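You operate a simulated robot arm through the tools that you are given. There is no shell and no other tool.

Carry out the task below with a simulated robot arm. There is one attempt and no reset: what you move stays moved.

Task
Set the relief knob to 1.5 bar and pump until the vent puffs.
Fine: shut the bleed first; afterwards bleed the block to zero and leave the bleed open.

Only the result counts: the job must be done as asked and must still hold three seconds after the hand-in. Knocking over, shifting, dropping, spilling or breaking anything else fails it.

Robot
A 6-joint arm with a two-finger parallel gripper, fixed in place. Base frame: the origin is at the foot of the arm, x ahead of it, y to its left, z up; the work surface is at about z = 704. Units: mm, rad, N and s.
With the tool pointing down near the work surface it reaches from about 240 to 660 mm from the base axis. Its first joint turns from -1.152 to 1.152 rad. Payload 2.9 kg.
The tool frame sits at the grasp point between the pads (the TCP): z along the fingers, y along the line on which they close. The tips reach 30 mm beyond it. Largest opening 110 mm; finger width 20, thickness 10; the body of the gripper, 48 by 112 mm, starts 55 mm behind the TCP.
Orientation is that of the tool frame in the base frame, as a unit quaternion [w, x, y, z]. With the fingers straight down and closing along the base's y, the tool's x points along the base's -x, its y along +y and its z along -z.

Tools
- The arm moves only by the tool move_arm. Its argument "moves" is a list of rows, each an object (a shift or turn left out is 0, a gripper value left out holds the last) with "translation": the shift along the tool's x, y, z in mm, a list of three; "dr": the turn, a rotation vector about the tool's x, y, z in rad, a list of three; "gripper": the closure, from 0 (fully open) to 1 (shut). In form: [{"translation": [tx, ty, tz], "dr": [ax, ay, az], "gripper": gripper}, ...]. A call has 1 to 20 rows; each row shifts and turns the commanded pose from where the row before left it, along the tool's axes as they then stand. Each row takes 0.2 s and may step no farther than 50 mm and 0.15 rad from the row before; otherwise, or with a gripper value out of range, the whole call is refused. A pose out of reach is approached as far as the arm can. The call stops where the force on the tool passes 50 N (or 10 N more than at its start, if that is more) or the arm is blocked; 0.2 s more then pass. Each finger travels about 108 mm/s and halts on what it meets, pressing with about 20 N; the grip force reading is that of the motor and also rises with nothing between the fingers. The clock runs only during rows and for 0.2 s after the last one: add rows that do not move to give the fingers time. The reply holds the time, the measured pose of the TCP, the force on the tool along the base axes, the opening and the grip force, in the units named above and with some noise, with the torque about the TCP (base axes, N m) and any sound that the robot's microphone picked up.
- Cameras (640 x 400 px; columns grow to the right, rows downward): "scene" is fixed at [90.8, 440.7, 1392.5]; the picture's right is [-0.62, -0.79, 0.00], its down [-0.51, 0.40, -0.76] and it looks along [0.60, -0.47, -0.65] (base axes); focal length 310 px, centre (320, 200). "wrist" rides on the gripper at [72, 17, -103] in the tool frame; the picture's right is [-0.23, 0.97, 0.00], its down [-0.76, -0.18, -0.62] and it looks along [-0.61, -0.14, 0.78] (tool axes); focal length 222 px, centre (320, 200).
- snapshot(camera): a new picture of that camera. No time passes.
- point_at(camera, pixels): for up to 12 pixels [column, row] of the newest picture of that camera ("zoom" is the newest enlarged one), the place [x, y, z] in the base frame of the surface seen there, good to about 2 mm, but the place of the scene camera against the robot may be out by one fixed shift of up to 25 mm in any direction. No time passes.
- inspect(camera, box): a new picture of the part [left, top, right, bottom] of that camera's present view, enlarged. No time passes.
- finish_job(): hands the job in; it is judged then, once.

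Leave the gripper open and the arm clear of the work at the hand-in unless told otherwise.

The tools are called after "Call:" as name(argument=value, ...) on one line, values as JSON. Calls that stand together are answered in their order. move_arm: Moves the arm, as the interface text tells. Its arguments: {"type":"object","properties":{"moves":{"type":"array"}},"required":["moves"]} The other tools are called the same way: snapshot (camera) takes a picture; point_at (camera, pixels) gives the place of the surface under pixels of a picture; inspect (camera, box) takes an enlarged picture of a part of a camera's view; finish_job () hands the job in.

At the start:

```text
time_s: 0.0
ee_pos: [527.7, 25.6, 1109.5]
ee_rot: [0.0, 0.0, 1.0, 0.001]
ft_force: [-0.1, 0.5, -0.1]
torque: [0.0, -0.02, -0.02]
opening: 109.9
grasp_force: 0.0
```

scene: 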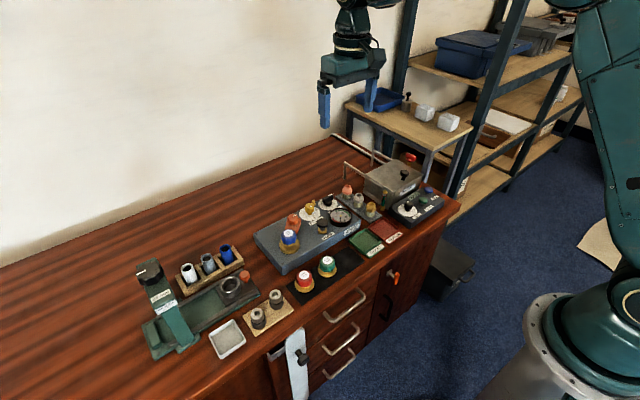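
wrist: 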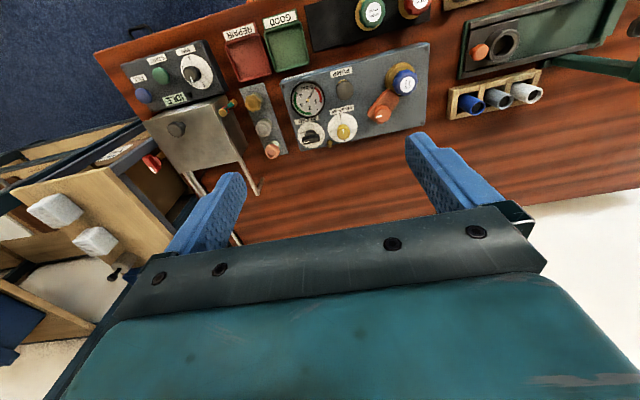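

I see a grey block with a gauge, knobs and a pump in the middle of the bench. I'll enlarge that area in both cameras first.

Call:
inspect(camera="scene", box=[240, 170, 400, 290])

Call:
inspect(camera="wrist", box=[220, 30, 450, 170])

```text
3.33 times, centred on (320, 230) of scene
```

zoom: 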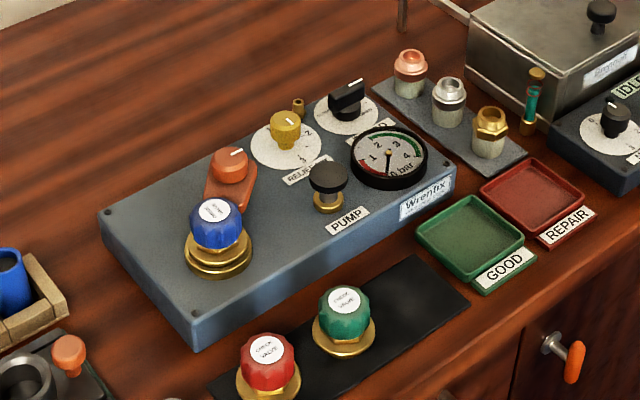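

```text
2.78 times, centred on (335, 100) of wrist
```

zoom: 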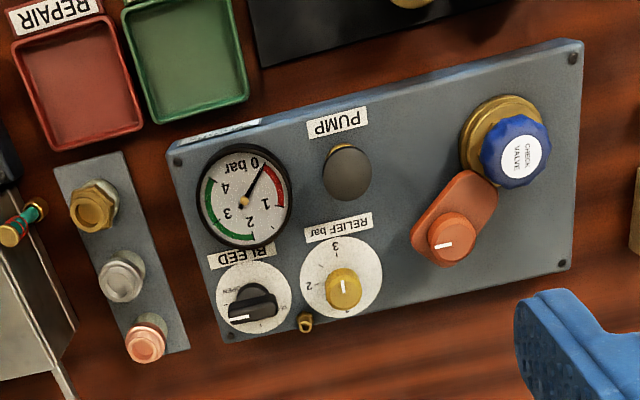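

The block holds a gauge, PUMP button, BLEED knob, RELIEF knob, a small brass vent and a check valve with an orange clamp. I'll read positions with the wrist zoom picture.

Call:
point_at(camera="zoom", pixels=[[347, 165], [342, 285], [252, 303], [245, 195], [305, 322], [178, 162], [574, 58], [562, 266], [228, 337], [450, 240], [300, 215], [522, 150]])

```text
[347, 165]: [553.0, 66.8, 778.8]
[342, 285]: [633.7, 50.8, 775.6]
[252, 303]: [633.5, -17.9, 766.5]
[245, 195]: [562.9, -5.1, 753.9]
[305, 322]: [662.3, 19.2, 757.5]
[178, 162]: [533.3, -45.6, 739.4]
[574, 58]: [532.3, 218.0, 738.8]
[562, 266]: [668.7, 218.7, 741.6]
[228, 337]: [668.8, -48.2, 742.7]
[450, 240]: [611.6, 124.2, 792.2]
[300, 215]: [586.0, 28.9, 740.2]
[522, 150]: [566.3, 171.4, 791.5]
```

The block is aligned with the base axes, its top at about z 740. RELIEF knob is near (634, 51), BLEED near (633, -18), PUMP near (553, 67). I'll come down to about z 930 above them for a closer look.

Call:
move_arm(moves=[{"translation": [-8, -1, 45], "gripper": 0}, {"translation": [-8, -1, 45]}, {"translation": [-8, -1, 45]}, {"translation": [-8, -1, 45]}, {}])

Call:
snapshot(camera="wrist")

```text
time_s: 1.2
ee_pos: [558.2, 20.5, 928.7]
ee_rot: [0.0, 0.0, 1.0, 0.0]
ft_force: [-0.3, -1.1, -0.7]
torque: [0.03, 0.0, 0.01]
opening: 110.4
grasp_force: 0.1
```

```text
taken
```

wrist: 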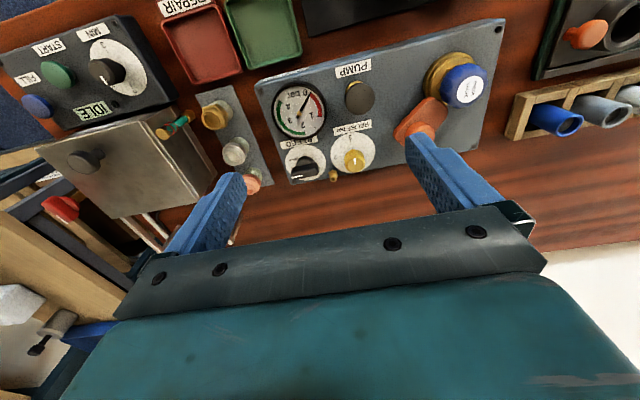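

Now I enlarge the dials around pixel (330, 130).

Call:
inspect(camera="wrist", box=[270, 120, 400, 190])

Call:
inspect(camera="wrist", box=[255, 50, 415, 150])

Call:
inspect(camera="scene", box=[295, 180, 375, 240])

```text
4.92 times, centred on (335, 155) of wrist
```

zoom: 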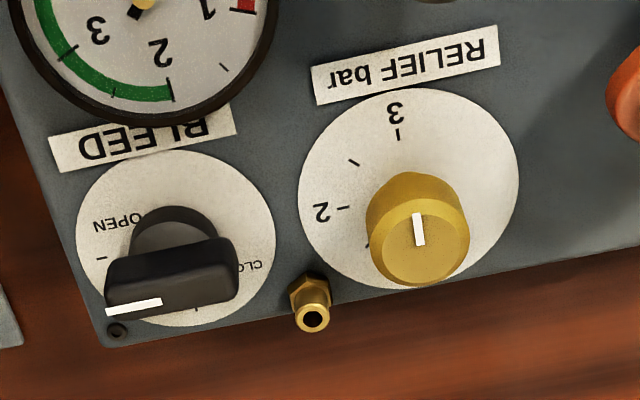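

```text
4.00 times, centred on (335, 100) of wrist
```

zoom: 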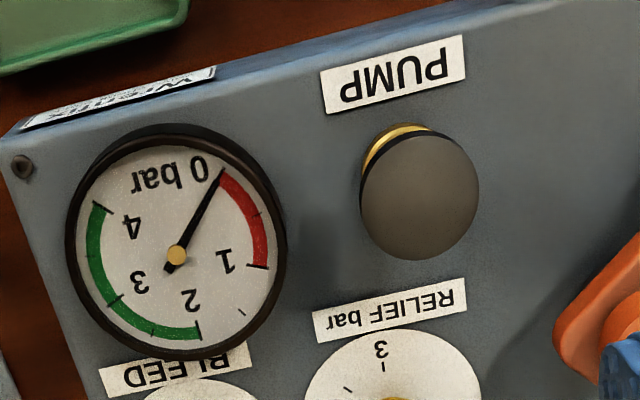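

```text
6.67 times, centred on (335, 210) of scene
```

zoom: 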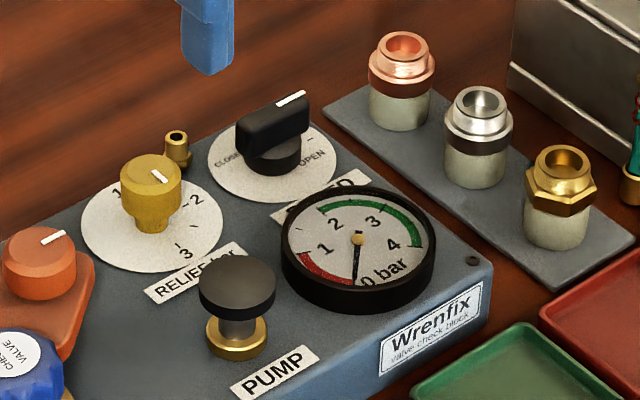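

The RELIEF pointer looks set near 3 (toward the robot). 2 lies toward -y and 1 toward +x, away from the robot. The BLEED pointer lies toward -y, the OPEN side. I'll re-zoom the wrist view and measure the dial marks and knobs.

Call:
inspect(camera="wrist", box=[270, 120, 400, 190])

Call:
point_at(camera="zoom", pixels=[[100, 258], [197, 309], [77, 230], [275, 230], [185, 152], [190, 326], [300, 190], [517, 190], [405, 88], [398, 134], [344, 208], [354, 162]])

Call:
point_at(camera="zoom", pixels=[[415, 213], [420, 243], [107, 310], [160, 300], [110, 275], [232, 245], [130, 265], [420, 262], [380, 230], [462, 225], [312, 318], [368, 245]])

```text
4.92 times, centred on (335, 155) of wrist
```

zoom: 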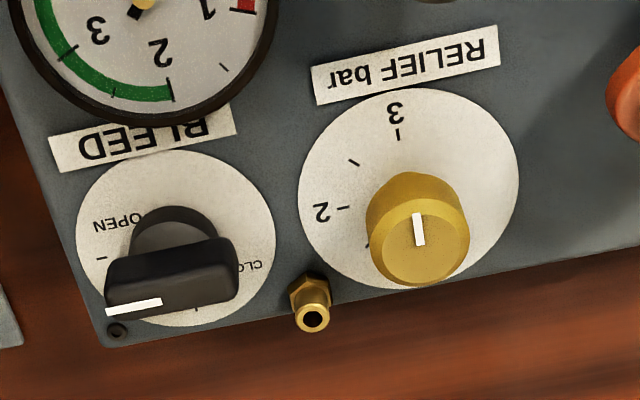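

```text
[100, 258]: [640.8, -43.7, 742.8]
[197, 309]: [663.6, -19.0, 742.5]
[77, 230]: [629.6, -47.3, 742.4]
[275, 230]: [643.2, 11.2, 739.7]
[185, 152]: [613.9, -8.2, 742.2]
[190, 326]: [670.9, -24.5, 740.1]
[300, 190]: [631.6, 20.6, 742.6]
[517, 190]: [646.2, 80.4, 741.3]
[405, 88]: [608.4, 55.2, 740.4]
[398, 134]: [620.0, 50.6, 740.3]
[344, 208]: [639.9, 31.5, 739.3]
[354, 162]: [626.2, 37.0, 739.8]
```

```text
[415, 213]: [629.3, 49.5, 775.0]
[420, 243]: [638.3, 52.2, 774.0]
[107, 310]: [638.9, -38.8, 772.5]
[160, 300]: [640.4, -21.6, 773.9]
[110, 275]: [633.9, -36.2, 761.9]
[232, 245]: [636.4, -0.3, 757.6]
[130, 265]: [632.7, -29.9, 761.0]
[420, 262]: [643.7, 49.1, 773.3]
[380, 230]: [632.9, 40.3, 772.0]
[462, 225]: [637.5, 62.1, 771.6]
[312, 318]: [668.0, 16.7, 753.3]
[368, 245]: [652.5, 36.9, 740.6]
```

RELIEF centre comes out at about (640, 50.5), with the 3 tick toward -x, the 2 tick toward -y and the 1.5 tick at (652.5, 36.9). BLEED has ticks toward -y and toward +x. I need the CLOSED mark exactly, so I'll zoom the scene view tightly.

Call:
inspect(camera="scene", box=[316, 188, 344, 208])

Call:
inspect(camera="wrist", box=[284, 145, 332, 190])

```text
16.00 times, centred on (330, 198) of scene
```

zoom: 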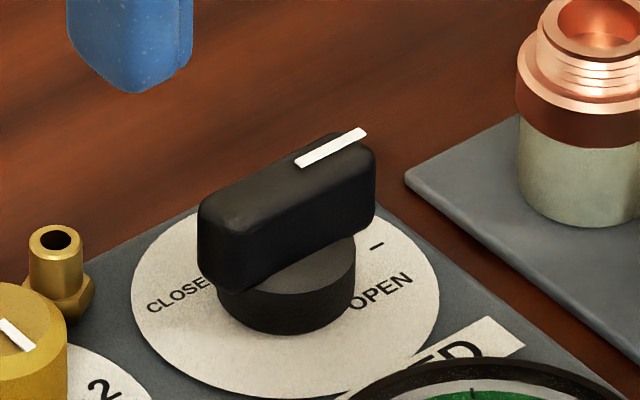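

```text
8.89 times, centred on (308, 168) of wrist
```

zoom: 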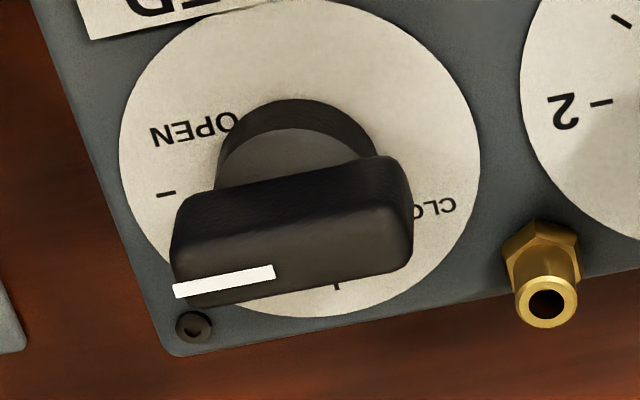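

I'll measure the CLOSED and OPEN label places in this zoom.

Call:
point_at(camera="zoom", pixels=[[455, 203], [418, 210], [152, 132], [234, 120], [166, 193], [338, 286], [480, 155], [120, 160], [300, 5], [300, 317], [300, 115], [365, 140]])

```text
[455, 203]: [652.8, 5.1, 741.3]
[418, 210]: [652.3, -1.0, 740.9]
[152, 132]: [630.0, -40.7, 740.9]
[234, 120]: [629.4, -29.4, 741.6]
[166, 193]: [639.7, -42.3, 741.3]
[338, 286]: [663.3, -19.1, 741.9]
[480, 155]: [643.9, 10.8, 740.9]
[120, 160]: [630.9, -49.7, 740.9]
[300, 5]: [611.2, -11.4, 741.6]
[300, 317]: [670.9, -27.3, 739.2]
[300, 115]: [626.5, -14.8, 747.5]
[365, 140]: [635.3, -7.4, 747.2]
```

The two BLEED ticks are toward -y, beside the OPEN label, and toward +x, nearer CLOSED. No tick shows at +y. So closing should be a quarter turn counter-clockwise seen from above, with the pointer going from -y to +x. I'll go above the BLEED knob at (640, -19), turn the gripper a quarter turn so the fingers straddle the bar along x, and part-close the fingers to about 50 mm.

Call:
move_arm(moves=[{"translation": [-41, -19.7, 0], "gripper": 0.5}, {"translation": [-41, -19.7, 0]}, {"dr": [0, 0, 0.1428]}, {"dr": [0, 0, 0.1428]}, {"dr": [0, 0, 0.1428]}, {"dr": [0, 0, 0.1428]}, {"dr": [0, 0, 0.1428]}, {"dr": [0, 0, 0.1428]}, {"dr": [0, 0, 0.1428]}, {"dr": [0, 0, 0.1428]}, {"dr": [0, 0, 0.1428]}, {"dr": [0, 0, 0.1428]}, {"dr": [0, 0, 0.1428]}, {"translation": [0, 0, 30]}, {"translation": [0, 0, 30]}, {}])

Call:
snapshot(camera="wrist")

Call:
inspect(camera="scene", box=[280, 140, 400, 230])

```text
time_s: 4.6
ee_pos: [642.3, -17.8, 871.0]
ee_rot: [0.0, 0.708, 0.707, 0.0]
ft_force: [0.0, -0.4, -0.1]
torque: [0.02, -0.01, 0.01]
opening: 55.3
grasp_force: 0.1
```

```text
taken
```

wrist: 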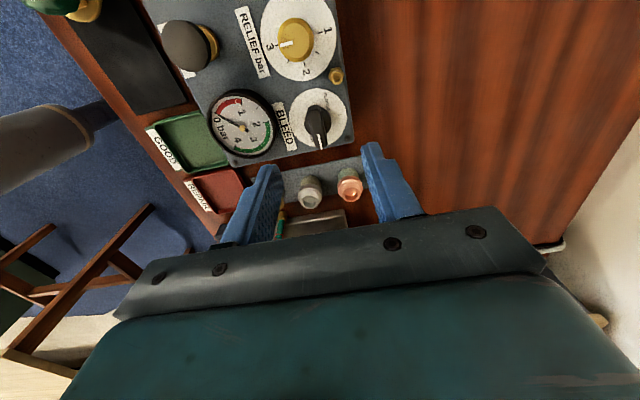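

```text
4.44 times, centred on (340, 185) of scene
```

zoom: 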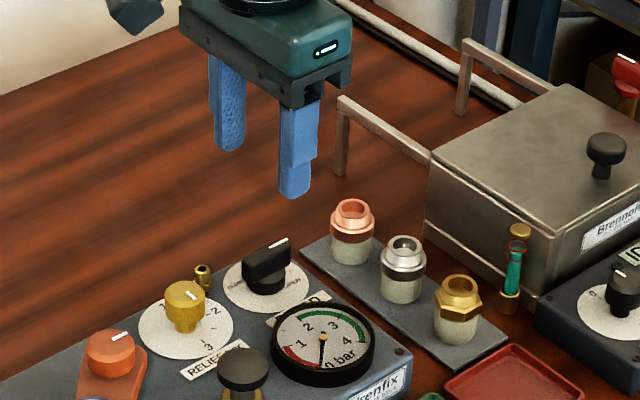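

From this side I can see the +x and +y parts of both dials. I'll enlarge BLEED around pixel (318, 118) and measure.

Call:
inspect(camera="wrist", box=[284, 82, 356, 156])

Call:
point_at(camera="zoom", pixels=[[300, 200], [320, 250]])

Call:
inspect(camera="wrist", box=[250, 0, 350, 90])

```text
5.41 times, centred on (320, 119) of wrist
```

zoom: 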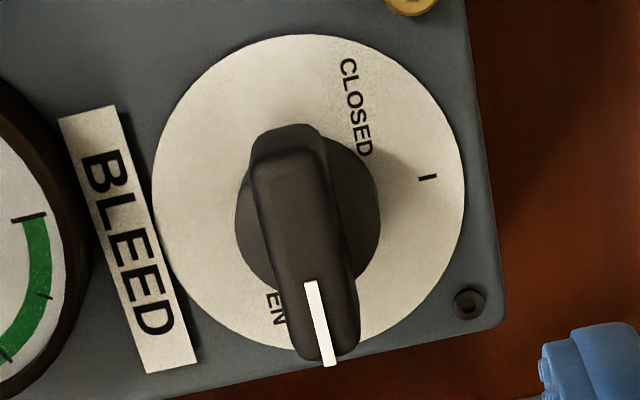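

```text
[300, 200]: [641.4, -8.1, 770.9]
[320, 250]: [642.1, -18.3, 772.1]
```

```text
4.44 times, centred on (300, 45) of wrist
```

zoom: 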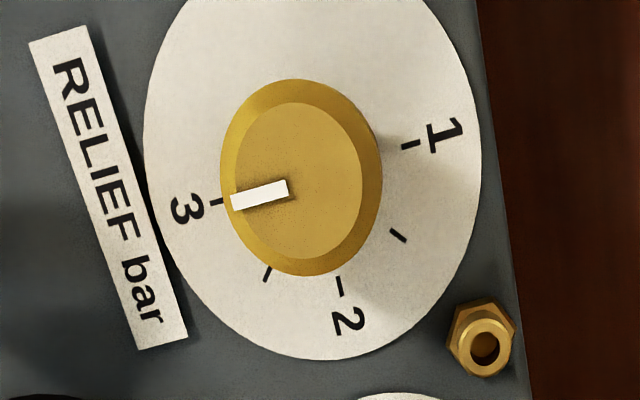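

CLOSED sits by the +x tick, the only tick on that side, and the relief pointer is at 3. I'll measure the bar's edges and ends for centring.

Call:
inspect(camera="wrist", box=[284, 82, 356, 156])

Call:
point_at(camera="zoom", pixels=[[272, 220], [338, 205], [295, 330], [350, 310], [262, 165], [318, 155], [290, 135], [428, 178], [326, 355], [310, 285], [240, 215], [376, 195]])

```text
5.41 times, centred on (320, 119) of wrist
```

zoom: 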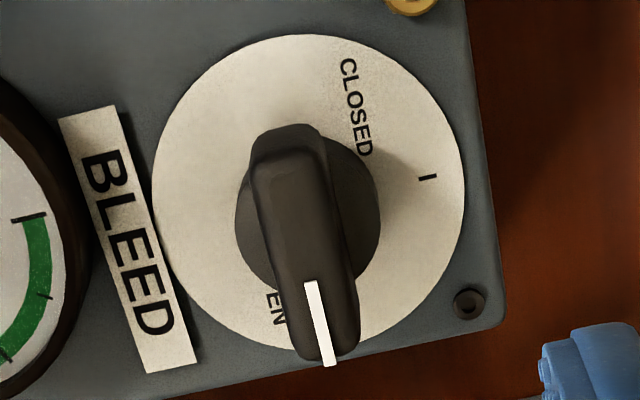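

```text
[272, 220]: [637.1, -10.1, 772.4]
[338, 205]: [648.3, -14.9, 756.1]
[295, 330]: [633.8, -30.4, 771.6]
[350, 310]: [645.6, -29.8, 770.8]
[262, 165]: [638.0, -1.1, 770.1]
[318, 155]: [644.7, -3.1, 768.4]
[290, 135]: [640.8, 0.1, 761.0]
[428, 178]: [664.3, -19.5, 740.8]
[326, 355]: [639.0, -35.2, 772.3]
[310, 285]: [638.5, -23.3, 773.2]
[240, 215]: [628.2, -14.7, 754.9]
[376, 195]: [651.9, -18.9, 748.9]
```

The bar is about 13 mm wide, centred on (640.5, -18.5), z 757 to 773, over a round base. I'll centre on it and descend so the tips stop at about z 760.

Call:
move_arm(moves=[{"translation": [-0.7, -1.8, 25]}, {"translation": [0, 0, 25]}, {"translation": [0, 0, 20]}, {"translation": [0, 0, 10.5]}, {}])

Call:
snapshot(camera="wrist")

Call:
inspect(camera="scene", box=[295, 170, 375, 230])

```text
time_s: 5.8
ee_pos: [642.1, -19.4, 789.7]
ee_rot: [0.0, 0.707, 0.707, 0.0]
ft_force: [0.0, 0.3, 0.0]
torque: [0.02, -0.02, 0.01]
opening: 55.1
grasp_force: 0.0
```

```text
taken
```

wrist: 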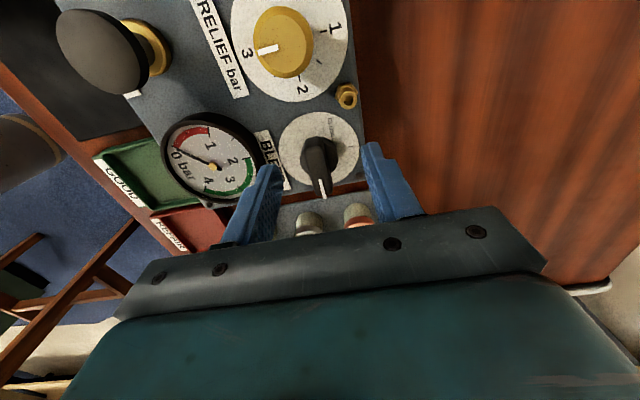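

```text
6.67 times, centred on (335, 200) of scene
```

zoom: 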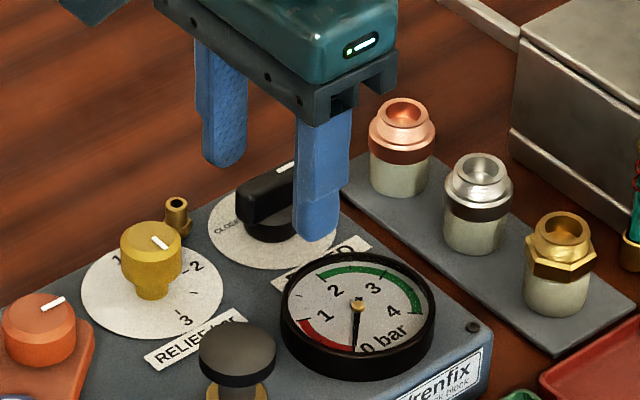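

The fingers straddle the bar. The measured x reads 642.1 when I expected about 640.5, so I'll take another reading before closing.

Call:
move_arm(moves=[{}])

Call:
inspect(camera="wrist", box=[220, 100, 430, 240])

Call:
point_at(camera="zoom", pixels=[[140, 220], [490, 150], [300, 150], [310, 250]])

```text
time_s: 6.2
ee_pos: [641.4, -18.5, 789.0]
ee_rot: [0.0, 0.707, 0.707, 0.0]
ft_force: [-0.2, -1.3, 0.4]
torque: [0.0, 0.0, 0.01]
opening: 55.1
grasp_force: 0.0
```

```text
2.86 times, centred on (325, 170) of wrist
```

zoom: 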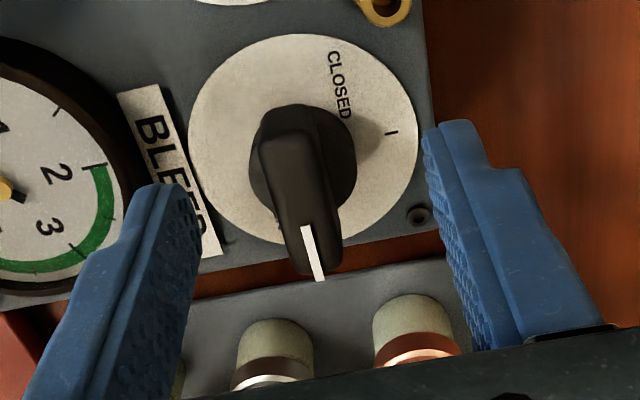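

```text
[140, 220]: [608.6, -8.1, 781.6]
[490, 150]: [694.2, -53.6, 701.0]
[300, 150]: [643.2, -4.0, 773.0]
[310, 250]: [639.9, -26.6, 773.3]
```

Position is (641.4, -18.5, 789), well within noise. I'll close on the bar.

Call:
move_arm(moves=[{"gripper": 1.0}, {}, {}, {}])

Call:
inspect(camera="wrist", box=[220, 60, 430, 240])

```text
time_s: 7.2
ee_pos: [639.8, -18.0, 789.1]
ee_rot: [-0.002, 0.707, 0.707, -0.001]
ft_force: [-14.2, -1.1, 5.5]
torque: [0.02, 0.3, -0.02]
opening: 12.8
grasp_force: 45.4
```

```text
2.22 times, centred on (325, 150) of wrist
```

zoom: 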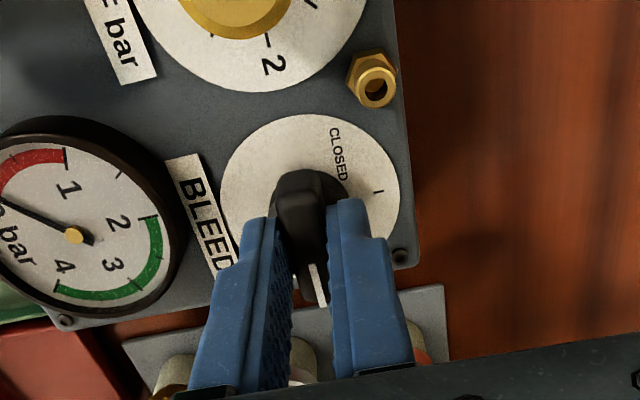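

Gripped at 12.8 mm with a 14 N sideways force in -x. I'll ease the tool 1 mm toward -x, then turn counter-clockwise in small steps (about 45° first) and check.

Call:
move_arm(moves=[{"translation": [0, -1, 0]}, {"dr": [0, 0, -0.08]}, {"dr": [0, 0, -0.08]}, {"dr": [0, 0, -0.08]}, {"dr": [0, 0, -0.08]}, {"dr": [0, 0, -0.08]}, {"dr": [0, 0, -0.08]}, {"dr": [0, 0, -0.08]}, {"dr": [0, 0, -0.08]}, {"dr": [0, 0, -0.08]}, {"dr": [0, 0, -0.08]}, {}])

Call:
inspect(camera="wrist", box=[220, 60, 430, 240])

```text
time_s: 9.8
ee_pos: [638.7, -18.1, 789.8]
ee_rot: [0.0, 0.376, 0.926, -0.001]
ft_force: [-13.9, -13.7, 5.1]
torque: [-1.21, -0.58, -0.01]
opening: 12.9
grasp_force: 44.9
```

```text
2.22 times, centred on (325, 150) of wrist
```

zoom: 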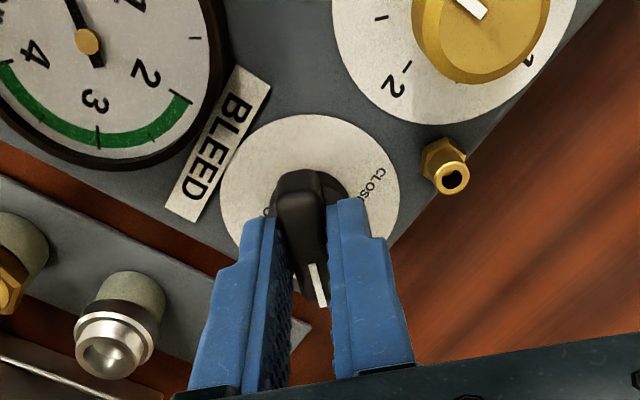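

The knob turns with the gripper in the right direction. About 19 N of side force remains along the closing line. I'll try a small +1.5 mm shift along the tool's y to see whether it relaxes before I continue.

Call:
move_arm(moves=[{"translation": [0, 1.5, 0]}, {}])

```text
time_s: 10.4
ee_pos: [638.9, -18.7, 789.7]
ee_rot: [-0.001, 0.377, 0.926, -0.001]
ft_force: [-20.5, -21.0, 8.2]
torque: [-0.77, 0.07, -0.02]
opening: 12.8
grasp_force: 45.6
```

Force rose, so the other direction is right. I'll go back 3.5 mm along -y of the tool and read again.

Call:
move_arm(moves=[{"translation": [0, -1.75, 0]}, {"translation": [0, -1.75, 0]}, {}])

```text
time_s: 11.2
ee_pos: [638.2, -18.4, 790.0]
ee_rot: [0.002, 0.376, 0.927, 0.002]
ft_force: [4.6, -10.5, -3.8]
torque: [0.17, 0.32, -0.01]
opening: 12.7
grasp_force: 44.4
```

Now the side force is down to a few newtons. I continue the turn the rest of the quarter (0.77 rad) in small steps.

Call:
move_arm(moves=[{"dr": [0, 0, -0.077]}, {"dr": [0, 0, -0.077]}, {"dr": [0, 0, -0.077]}, {"dr": [0, 0, -0.077]}, {"dr": [0, 0, -0.077]}, {"dr": [0, 0, -0.077]}, {"dr": [0, 0, -0.077]}, {"dr": [0, 0, -0.077]}, {"dr": [0, 0, -0.077]}, {"dr": [0, 0, -0.077]}, {}])

Call:
inspect(camera="wrist", box=[220, 60, 430, 240])

Call:
inspect(camera="scene", box=[295, 170, 375, 230])

```text
time_s: 13.6
ee_pos: [640.0, -19.7, 789.0]
ee_rot: [0.001, 0.0, 1.0, 0.0]
ft_force: [16.0, -6.3, -6.7]
torque: [-0.13, 0.6, 0.02]
opening: 12.6
grasp_force: 45.2
```

```text
2.22 times, centred on (325, 150) of wrist
```

zoom: 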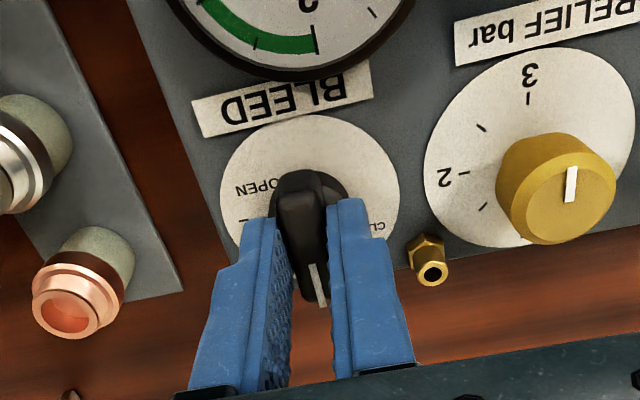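

```text
6.67 times, centred on (335, 200) of scene
```

zoom: 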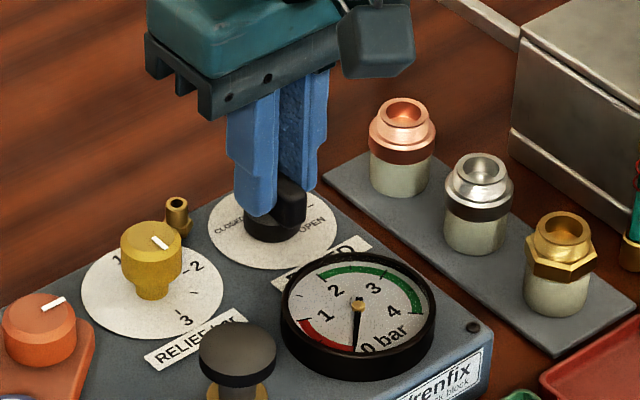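

The grip is now at yaw 0 with the bar pointing toward +x. I'll open slightly (about 40 mm) and lift straight up 90 mm to see where the pointer rests.

Call:
move_arm(moves=[{"gripper": 0.64}, {}, {}, {"translation": [0, 0, -20]}, {"translation": [0, 0, -35]}, {"translation": [0, 0, -35]}, {}])

Call:
snapshot(camera="wrist")

Call:
inspect(camera="scene", box=[295, 170, 375, 230])

```text
time_s: 15.2
ee_pos: [637.0, -20.2, 878.6]
ee_rot: [-0.001, 0.001, 1.0, 0.0]
ft_force: [0.3, -0.6, -0.2]
torque: [0.02, 0.03, -0.01]
opening: 39.6
grasp_force: 0.0
```

```text
taken
```

wrist: 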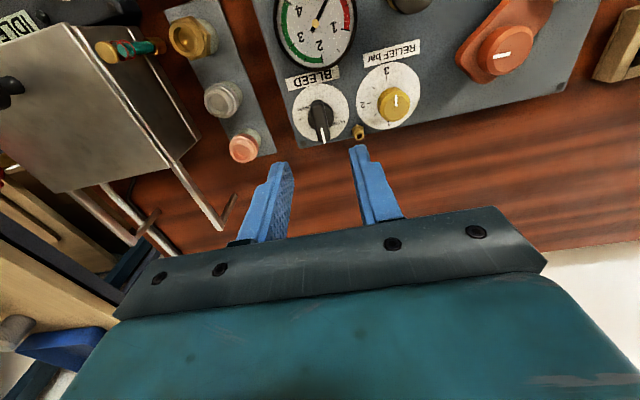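

```text
6.67 times, centred on (335, 200) of scene
```

zoom: 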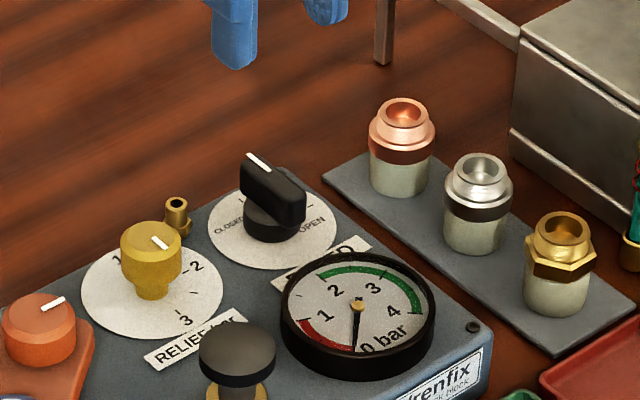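

I'll enlarge the BLEED knob from the wrist view, around pixel (320, 115), to check the pointer angle.

Call:
inspect(camera="wrist", box=[284, 75, 356, 150])

Call:
point_at(camera="zoom", pixels=[[325, 250], [335, 300], [345, 350], [300, 250], [365, 240], [320, 180], [220, 190]])

```text
5.33 times, centred on (320, 112) of wrist
```

zoom: 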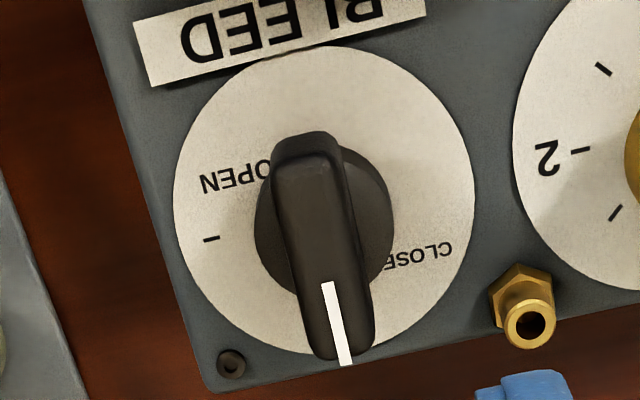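

```text
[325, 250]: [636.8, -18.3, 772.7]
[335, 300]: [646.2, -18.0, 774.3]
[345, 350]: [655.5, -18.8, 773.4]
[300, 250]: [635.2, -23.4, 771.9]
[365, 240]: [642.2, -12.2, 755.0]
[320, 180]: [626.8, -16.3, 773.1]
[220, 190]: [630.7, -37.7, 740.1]
```

BLEED now points straight along +x onto the CLOSED tick (pointer y from -18.0 to -18.8), so it is shut. Next is the RELIEF knob at about (640, 50.5). I'll move above it and pre-turn the gripper 60° clockwise, which leaves room for a 135° counter-clockwise twist that ends clear of the vent.

Call:
move_arm(moves=[{"translation": [-1.25, 35.2, 0], "gripper": 0.64}, {"translation": [-1.25, 35.2, 0]}, {}, {}])

Call:
snapshot(camera="wrist")

Call:
inspect(camera="wrist", box=[284, 75, 364, 150])

```text
time_s: 16.2
ee_pos: [641.1, 50.5, 879.0]
ee_rot: [0.0, 0.0, 1.0, -0.001]
ft_force: [0.3, -0.2, 0.8]
torque: [-0.01, -0.01, 0.02]
opening: 39.6
grasp_force: 0.1
```

```text
taken
```

wrist: 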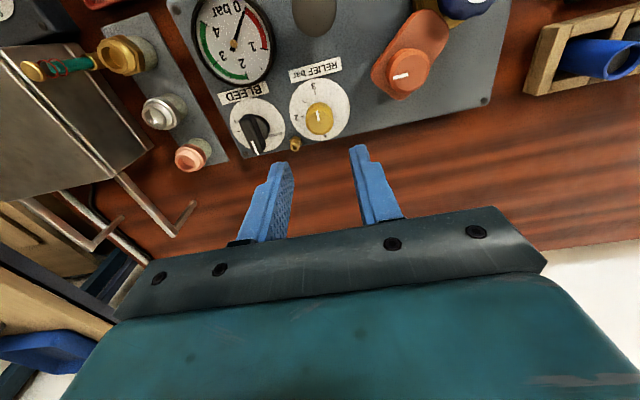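

```text
5.33 times, centred on (324, 112) of wrist
```

zoom: 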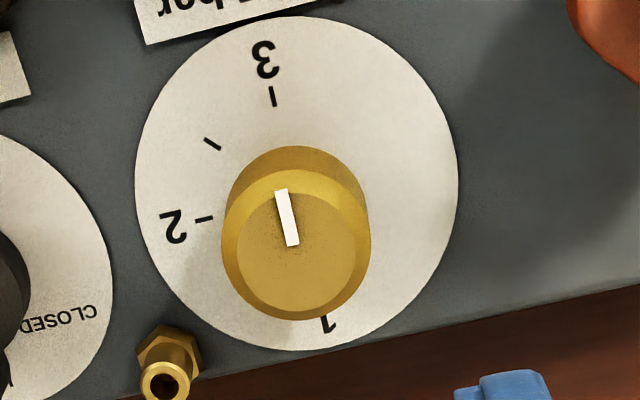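

The RELIEF knob is clear in view. I'll measure its top rim, pointer and the tick marks.

Call:
point_at(camera="zoom", pixels=[[280, 192], [292, 242], [240, 252], [354, 240], [294, 308], [290, 195], [295, 250], [273, 97], [203, 218], [212, 143], [228, 215], [366, 205]])

```text
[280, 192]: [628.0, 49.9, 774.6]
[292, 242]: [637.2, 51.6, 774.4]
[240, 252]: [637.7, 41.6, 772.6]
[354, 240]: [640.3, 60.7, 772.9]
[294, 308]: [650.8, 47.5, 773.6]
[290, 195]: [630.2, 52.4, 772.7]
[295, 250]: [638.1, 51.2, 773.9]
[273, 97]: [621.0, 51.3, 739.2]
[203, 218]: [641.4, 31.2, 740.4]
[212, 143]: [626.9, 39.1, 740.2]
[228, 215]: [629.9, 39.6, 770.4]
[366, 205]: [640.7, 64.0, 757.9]
```

The knob is centred on about (640.3, 51) with its top at z 774. I'll pre-turn 1.05 rad clockwise and descend to TCP z about 782, putting the tips near z 752.

Call:
move_arm(moves=[{"translation": [0, 0.5, 0], "dr": [0, 0, 0.15]}, {"dr": [0, 0, 0.15]}, {"dr": [0, 0, 0.15]}, {"dr": [0, 0, 0.15]}, {"dr": [0, 0, 0.15]}, {"dr": [0, 0, 0.15]}, {"dr": [0, 0, 0.15]}, {"translation": [0, 0, 30]}, {"translation": [0, 0, 30]}, {"translation": [0, 0, 25]}, {"translation": [0, 0, 12]}, {}])

Call:
inspect(camera="wrist", box=[220, 60, 430, 240])

Call:
inspect(camera="scene", box=[275, 170, 355, 230])

```text
time_s: 18.8
ee_pos: [640.4, 51.2, 782.7]
ee_rot: [-0.001, 0.501, 0.865, 0.0]
ft_force: [0.4, -0.2, 1.1]
torque: [0.01, -0.03, 0.01]
opening: 39.5
grasp_force: 0.0
```

```text
2.22 times, centred on (325, 150) of wrist
```

zoom: 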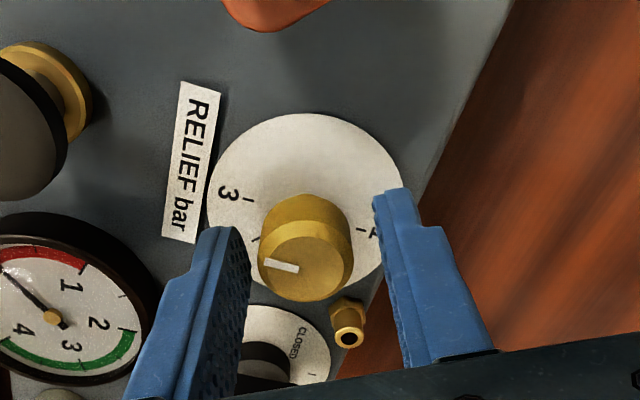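

```text
6.67 times, centred on (315, 200) of scene
```

zoom: 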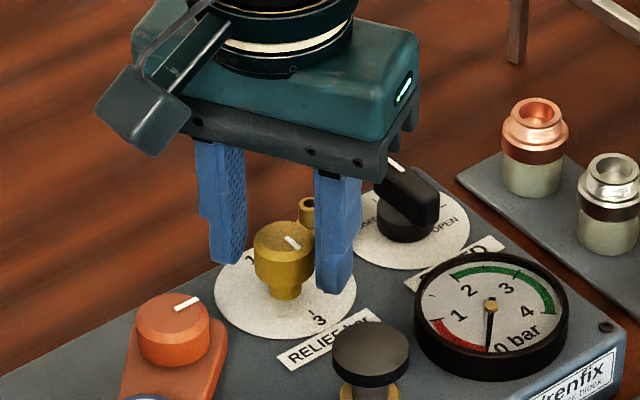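

The fingers straddle the yellow knob well. I'll close on it.

Call:
move_arm(moves=[{"gripper": 1.0}, {}, {}, {}])

Call:
inspect(camera="wrist", box=[220, 60, 430, 240])

```text
time_s: 19.8
ee_pos: [640.0, 51.1, 782.6]
ee_rot: [-0.001, 0.502, 0.865, 0.0]
ft_force: [-12.2, -7.9, 3.4]
torque: [0.15, 0.36, 0.13]
opening: 26.4
grasp_force: 45.1
```

```text
2.22 times, centred on (325, 150) of wrist
```

zoom: 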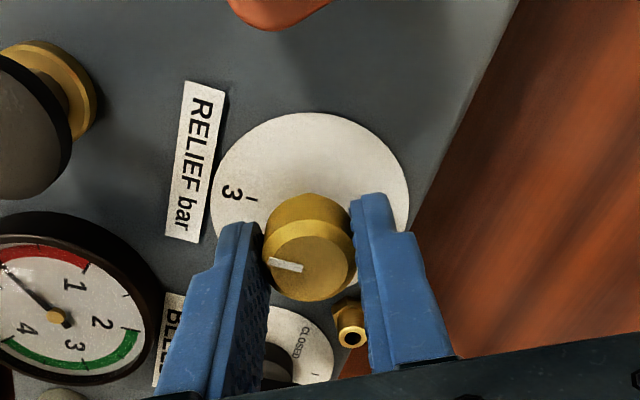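

Gripped at 26.4 mm with a 14 N side force along the tool's -y. I'll ease 2 mm that way and twist counter-clockwise about 65° first.

Call:
move_arm(moves=[{"translation": [0, -2, 0]}, {"dr": [0, 0, -0.114]}, {"dr": [0, 0, -0.114]}, {"dr": [0, 0, -0.114]}, {"dr": [0, 0, -0.114]}, {"dr": [0, 0, -0.114]}, {"dr": [0, 0, -0.114]}, {"dr": [0, 0, -0.114]}, {"dr": [0, 0, -0.114]}, {"dr": [0, 0, -0.114]}, {"dr": [0, 0, -0.114]}, {}])

Call:
inspect(camera="wrist", box=[220, 60, 430, 240])

```text
time_s: 22.4
ee_pos: [640.2, 50.4, 783.5]
ee_rot: [0.001, -0.045, 0.999, 0.0]
ft_force: [13.4, -4.1, -0.5]
torque: [-0.07, -0.05, 0.01]
opening: 26.2
grasp_force: 44.8
```

```text
2.22 times, centred on (325, 150) of wrist
```

zoom: 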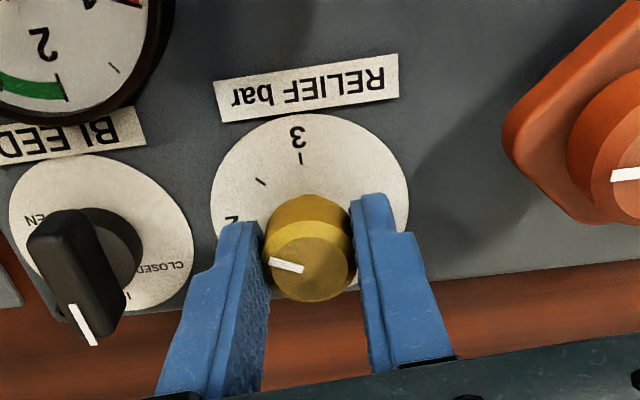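

The knob follows the gripper, pointer now near 2. I'll ease 1.5 mm in +x and turn the remaining 1.216 rad.

Call:
move_arm(moves=[{"translation": [-1.5, 0.3, 0]}, {"dr": [0, 0, -0.1216]}, {"dr": [0, 0, -0.1216]}, {"dr": [0, 0, -0.1216]}, {"dr": [0, 0, -0.1216]}, {"dr": [0, 0, -0.1216]}, {"dr": [0, 0, -0.1216]}, {"dr": [0, 0, -0.1216]}, {"dr": [0, 0, -0.1216]}, {"dr": [0, 0, -0.1216]}, {"dr": [0, 0, -0.1216]}, {}])

Call:
inspect(camera="wrist", box=[220, 60, 430, 240])

Call:
inspect(camera="scene", box=[275, 170, 355, 230])

```text
time_s: 25.0
ee_pos: [639.4, 49.2, 782.6]
ee_rot: [0.0, -0.607, 0.795, 0.0]
ft_force: [-7.6, -20.7, 10.5]
torque: [-0.77, 0.28, 0.01]
opening: 26.4
grasp_force: 44.7
```

```text
2.22 times, centred on (325, 150) of wrist
```

zoom: 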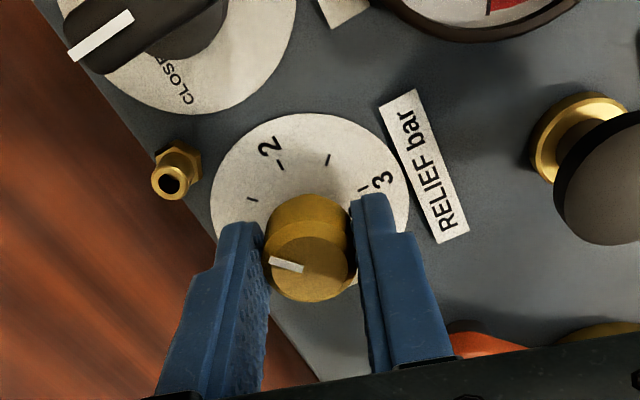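

```text
6.67 times, centred on (315, 200) of scene
```

zoom: 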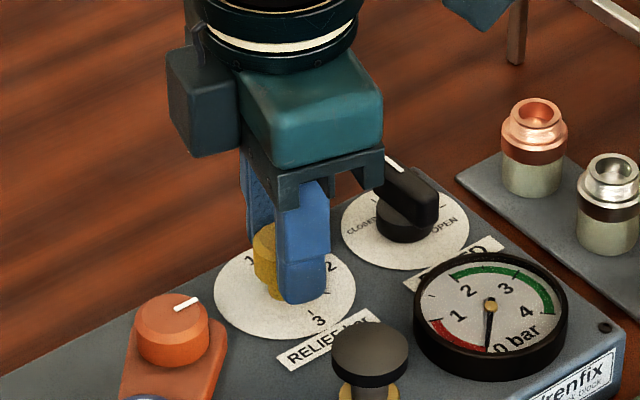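

The pointer now lines up with the tick between 2 and 1. I'll open to about 36 mm, lift straight up, and check precisely.

Call:
move_arm(moves=[{"gripper": 0.67}, {}, {}, {"translation": [0, 0, -20]}, {"translation": [0, 0, -35]}, {"translation": [0, 0, -35]}, {}])

Call:
snapshot(camera="wrist")

Call:
inspect(camera="scene", box=[275, 170, 355, 230])

```text
time_s: 26.6
ee_pos: [638.9, 50.0, 873.7]
ee_rot: [0.0, -0.607, 0.794, -0.001]
ft_force: [-0.7, -0.5, -0.6]
torque: [0.02, 0.01, -0.03]
opening: 36.3
grasp_force: 0.0
```

```text
taken
```

wrist: 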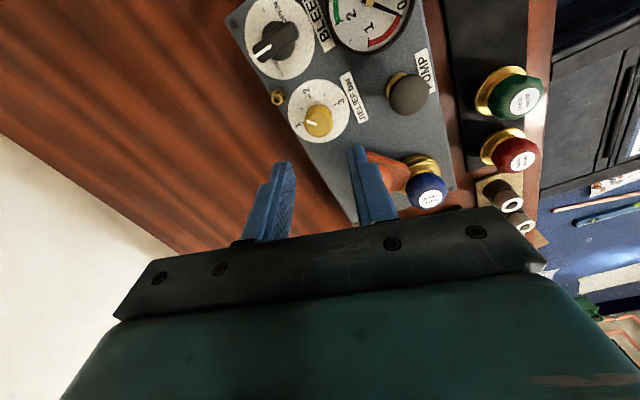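

```text
6.67 times, centred on (315, 200) of scene
```

zoom: 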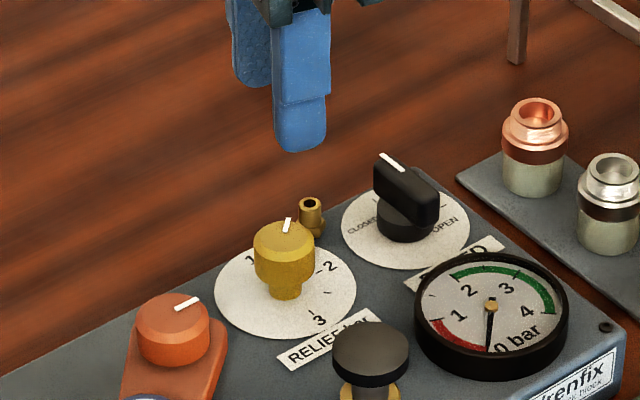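

Now I enlarge the RELIEF dial near wrist pixel (320, 110) and measure its pointer and ticks.

Call:
inspect(camera="wrist", box=[286, 75, 356, 145])

```text
5.71 times, centred on (321, 110) of wrist
```

zoom: 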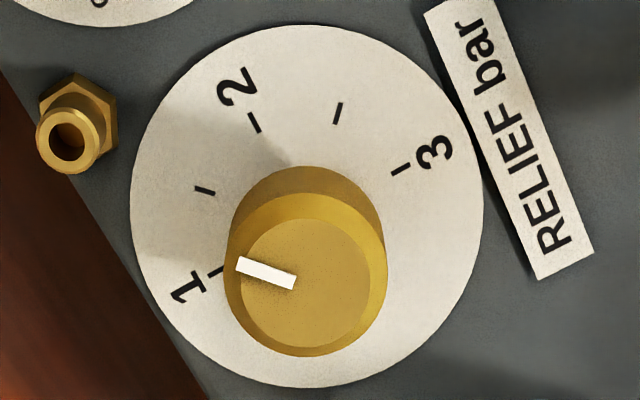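

Call:
point_at(camera="zoom", pixels=[[238, 264], [293, 284], [250, 268], [282, 280], [205, 190], [254, 122], [338, 113], [401, 168], [216, 270], [246, 300], [368, 280], [305, 345]])

```text
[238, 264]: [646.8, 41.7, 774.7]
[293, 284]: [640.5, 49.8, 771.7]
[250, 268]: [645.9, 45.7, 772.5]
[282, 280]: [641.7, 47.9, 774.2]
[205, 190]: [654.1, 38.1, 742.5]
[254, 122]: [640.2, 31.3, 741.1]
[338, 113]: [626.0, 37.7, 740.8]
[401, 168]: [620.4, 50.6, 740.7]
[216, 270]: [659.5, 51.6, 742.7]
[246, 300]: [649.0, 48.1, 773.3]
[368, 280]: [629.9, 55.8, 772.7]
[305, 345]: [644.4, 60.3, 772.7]
```

By ray geometry the pointer stands at -45.6° with the 1.5 tick at -45.0°, so it reads about 1.51 bar. Next is the pump: I'll measure the PUMP cap near wrist pixel (408, 95).

Call:
inspect(camera="wrist", box=[370, 50, 450, 130])

Call:
point_at(camera="zoom", pixels=[[300, 220], [220, 220], [390, 220], [300, 120], [300, 300], [240, 160], [350, 290], [170, 170]])

```text
5.00 times, centred on (410, 90) of wrist
```

zoom: 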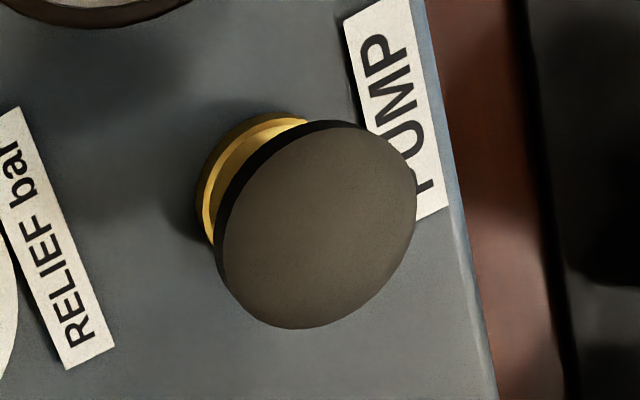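

```text
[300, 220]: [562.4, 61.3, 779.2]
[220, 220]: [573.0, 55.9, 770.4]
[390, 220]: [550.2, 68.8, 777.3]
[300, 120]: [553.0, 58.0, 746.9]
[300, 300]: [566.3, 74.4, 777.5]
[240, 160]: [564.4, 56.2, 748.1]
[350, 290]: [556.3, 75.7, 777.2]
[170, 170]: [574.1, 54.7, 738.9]
```

The cap's top is at z 779 and its centre near (560, 63). I'll turn the gripper back to straight, shut the fingers, and move above the pump at the current height to get a better centre.

Call:
move_arm(moves=[{"dr": [0, 0, 0.145], "gripper": 1.0}, {"dr": [0, 0, 0.145]}, {"dr": [0, 0, 0.145]}, {"dr": [0, 0, 0.145]}, {"dr": [0, 0, 0.145]}, {"dr": [0, 0, 0.145]}, {"dr": [0, 0, 0.145]}, {"dr": [0, 0, 0.145]}, {"dr": [0, 0, 0.146]}, {"translation": [39.5, 7, 0]}, {"translation": [39.5, 7, 0]}, {}, {}])

Call:
snapshot(camera="wrist")

```text
time_s: 29.4
ee_pos: [562.1, 68.4, 872.6]
ee_rot: [0.001, 0.001, 1.0, -0.001]
ft_force: [0.3, -0.5, 0.7]
torque: [0.01, -0.04, 0.05]
opening: 0.0
grasp_force: 19.8
```

```text
taken
```

wrist: 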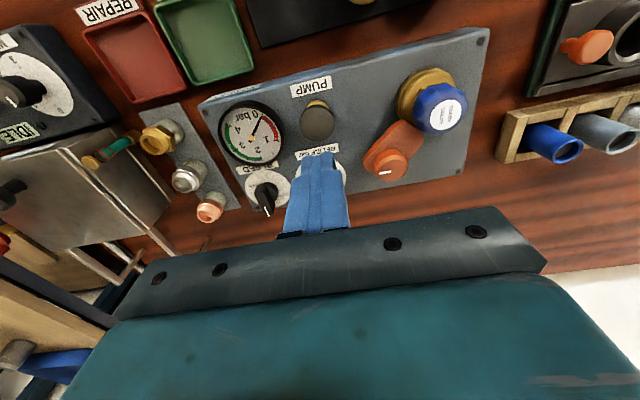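

I'll enlarge the PUMP cap at wrist pixel (317, 120) and measure its rim.

Call:
inspect(camera="wrist", box=[285, 85, 349, 155])

Call:
point_at(camera="zoom", pixels=[[310, 200], [250, 200], [390, 200], [310, 270], [310, 150], [300, 110], [260, 240], [370, 240]])

```text
5.71 times, centred on (317, 120) of wrist
```

zoom: 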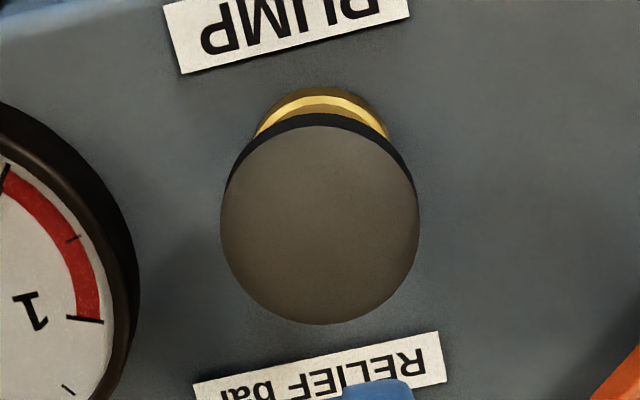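

```text
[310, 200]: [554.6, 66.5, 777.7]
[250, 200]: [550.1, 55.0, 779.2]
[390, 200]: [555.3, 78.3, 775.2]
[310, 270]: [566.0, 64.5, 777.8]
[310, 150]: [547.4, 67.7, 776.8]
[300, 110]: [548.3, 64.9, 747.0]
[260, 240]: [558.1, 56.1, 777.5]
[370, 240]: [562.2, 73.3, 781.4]
```

The cap centre comes out near (559.5, 66.5), radius about 16 mm. I'll re-read the pose with an idle row before aligning.

Call:
move_arm(moves=[{}])

Call:
move_arm(moves=[{}])

```text
time_s: 29.8
ee_pos: [561.6, 68.6, 873.2]
ee_rot: [0.0, 0.0, 1.0, 0.0]
ft_force: [0.8, 1.1, 0.5]
torque: [0.0, 0.0, -0.03]
opening: 0.0
grasp_force: 19.8
```

```text
time_s: 30.2
ee_pos: [562.2, 66.6, 872.6]
ee_rot: [0.0, 0.001, 1.0, 0.0]
ft_force: [0.1, -0.1, 0.4]
torque: [-0.01, 0.01, 0.02]
opening: 0.0
grasp_force: 20.0
```

Average pose is (562, 67.9, 872.8). I'll shift to (559.5, 66.5) and descend until the shut fingertips are just above the cap, TCP z about 812.

Call:
move_arm(moves=[{"translation": [2.5, -1.3, 30], "gripper": 1.0}, {"translation": [0, 0, 30]}, {}])

Call:
snapshot(camera="wrist")

Call:
inspect(camera="scene", box=[280, 170, 380, 245])

```text
time_s: 31.0
ee_pos: [559.3, 64.7, 812.9]
ee_rot: [-0.001, 0.002, 1.0, 0.0]
ft_force: [-0.2, 0.4, 0.3]
torque: [0.01, 0.02, -0.02]
opening: 0.0
grasp_force: 20.2
```

```text
taken
```

wrist: 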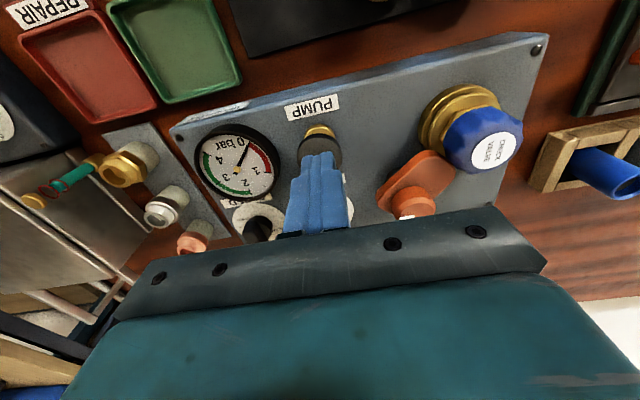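

```text
5.33 times, centred on (330, 208) of scene
```

zoom: 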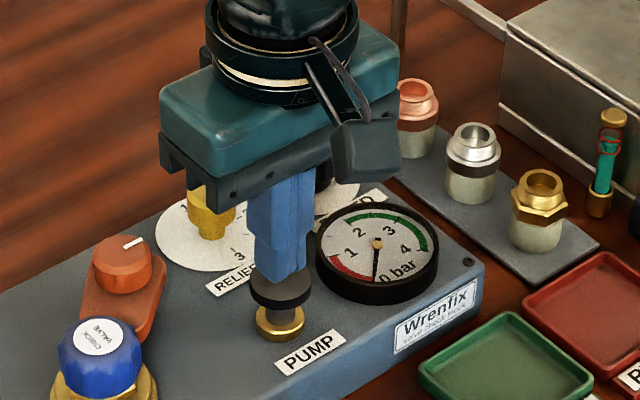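

The fingertips sit right over the cap. First stroke: I press down slowly in 2.5 mm steps and watch the force and gauge.

Call:
move_arm(moves=[{"translation": [0, 0, 2.5]}, {"translation": [0, 0, 2.5]}, {"translation": [0, 0, 2.5]}, {"translation": [0, 0, 2.5]}, {}])

Call:
inspect(camera="scene", box=[280, 170, 380, 245])

```text
time_s: 32.2
ee_pos: [558.6, 64.0, 802.2]
ee_rot: [0.001, -0.001, 1.0, 0.001]
ft_force: [-0.7, 0.6, 2.4]
torque: [0.04, 0.02, 0.0]
opening: 0.0
grasp_force: 19.9
```

```text
5.33 times, centred on (330, 208) of scene
```

zoom: 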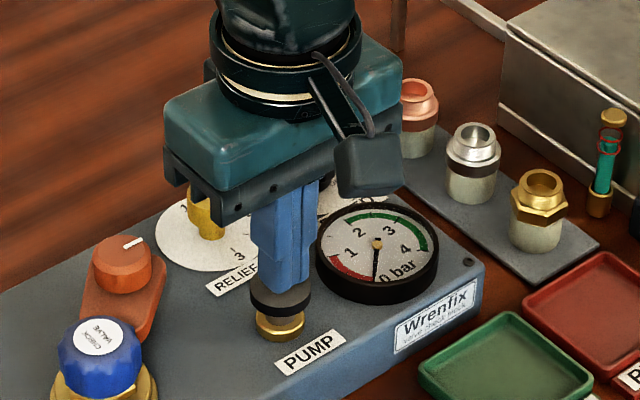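

Light contact, 2.4 N, and the cap is moving. I keep pressing to find the end of the stroke.

Call:
move_arm(moves=[{"translation": [0, 0, 2]}, {"translation": [0, 0, 2]}, {"translation": [0, 0, 2]}, {"translation": [0, 0, 2]}, {}])

Call:
inspect(camera="scene", box=[280, 170, 380, 245])

```text
time_s: 33.4
ee_pos: [558.6, 63.0, 794.6]
ee_rot: [0.001, 0.001, 1.0, 0.0]
ft_force: [2.8, 0.7, 5.8]
torque: [0.06, 0.0, -0.04]
opening: 0.1
grasp_force: 20.5
```

```text
5.33 times, centred on (330, 208) of scene
```

zoom: 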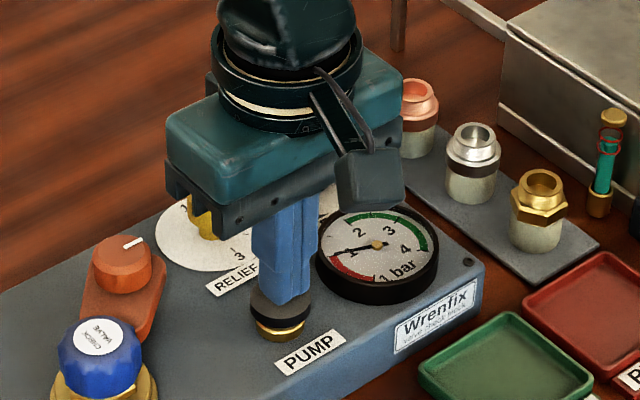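

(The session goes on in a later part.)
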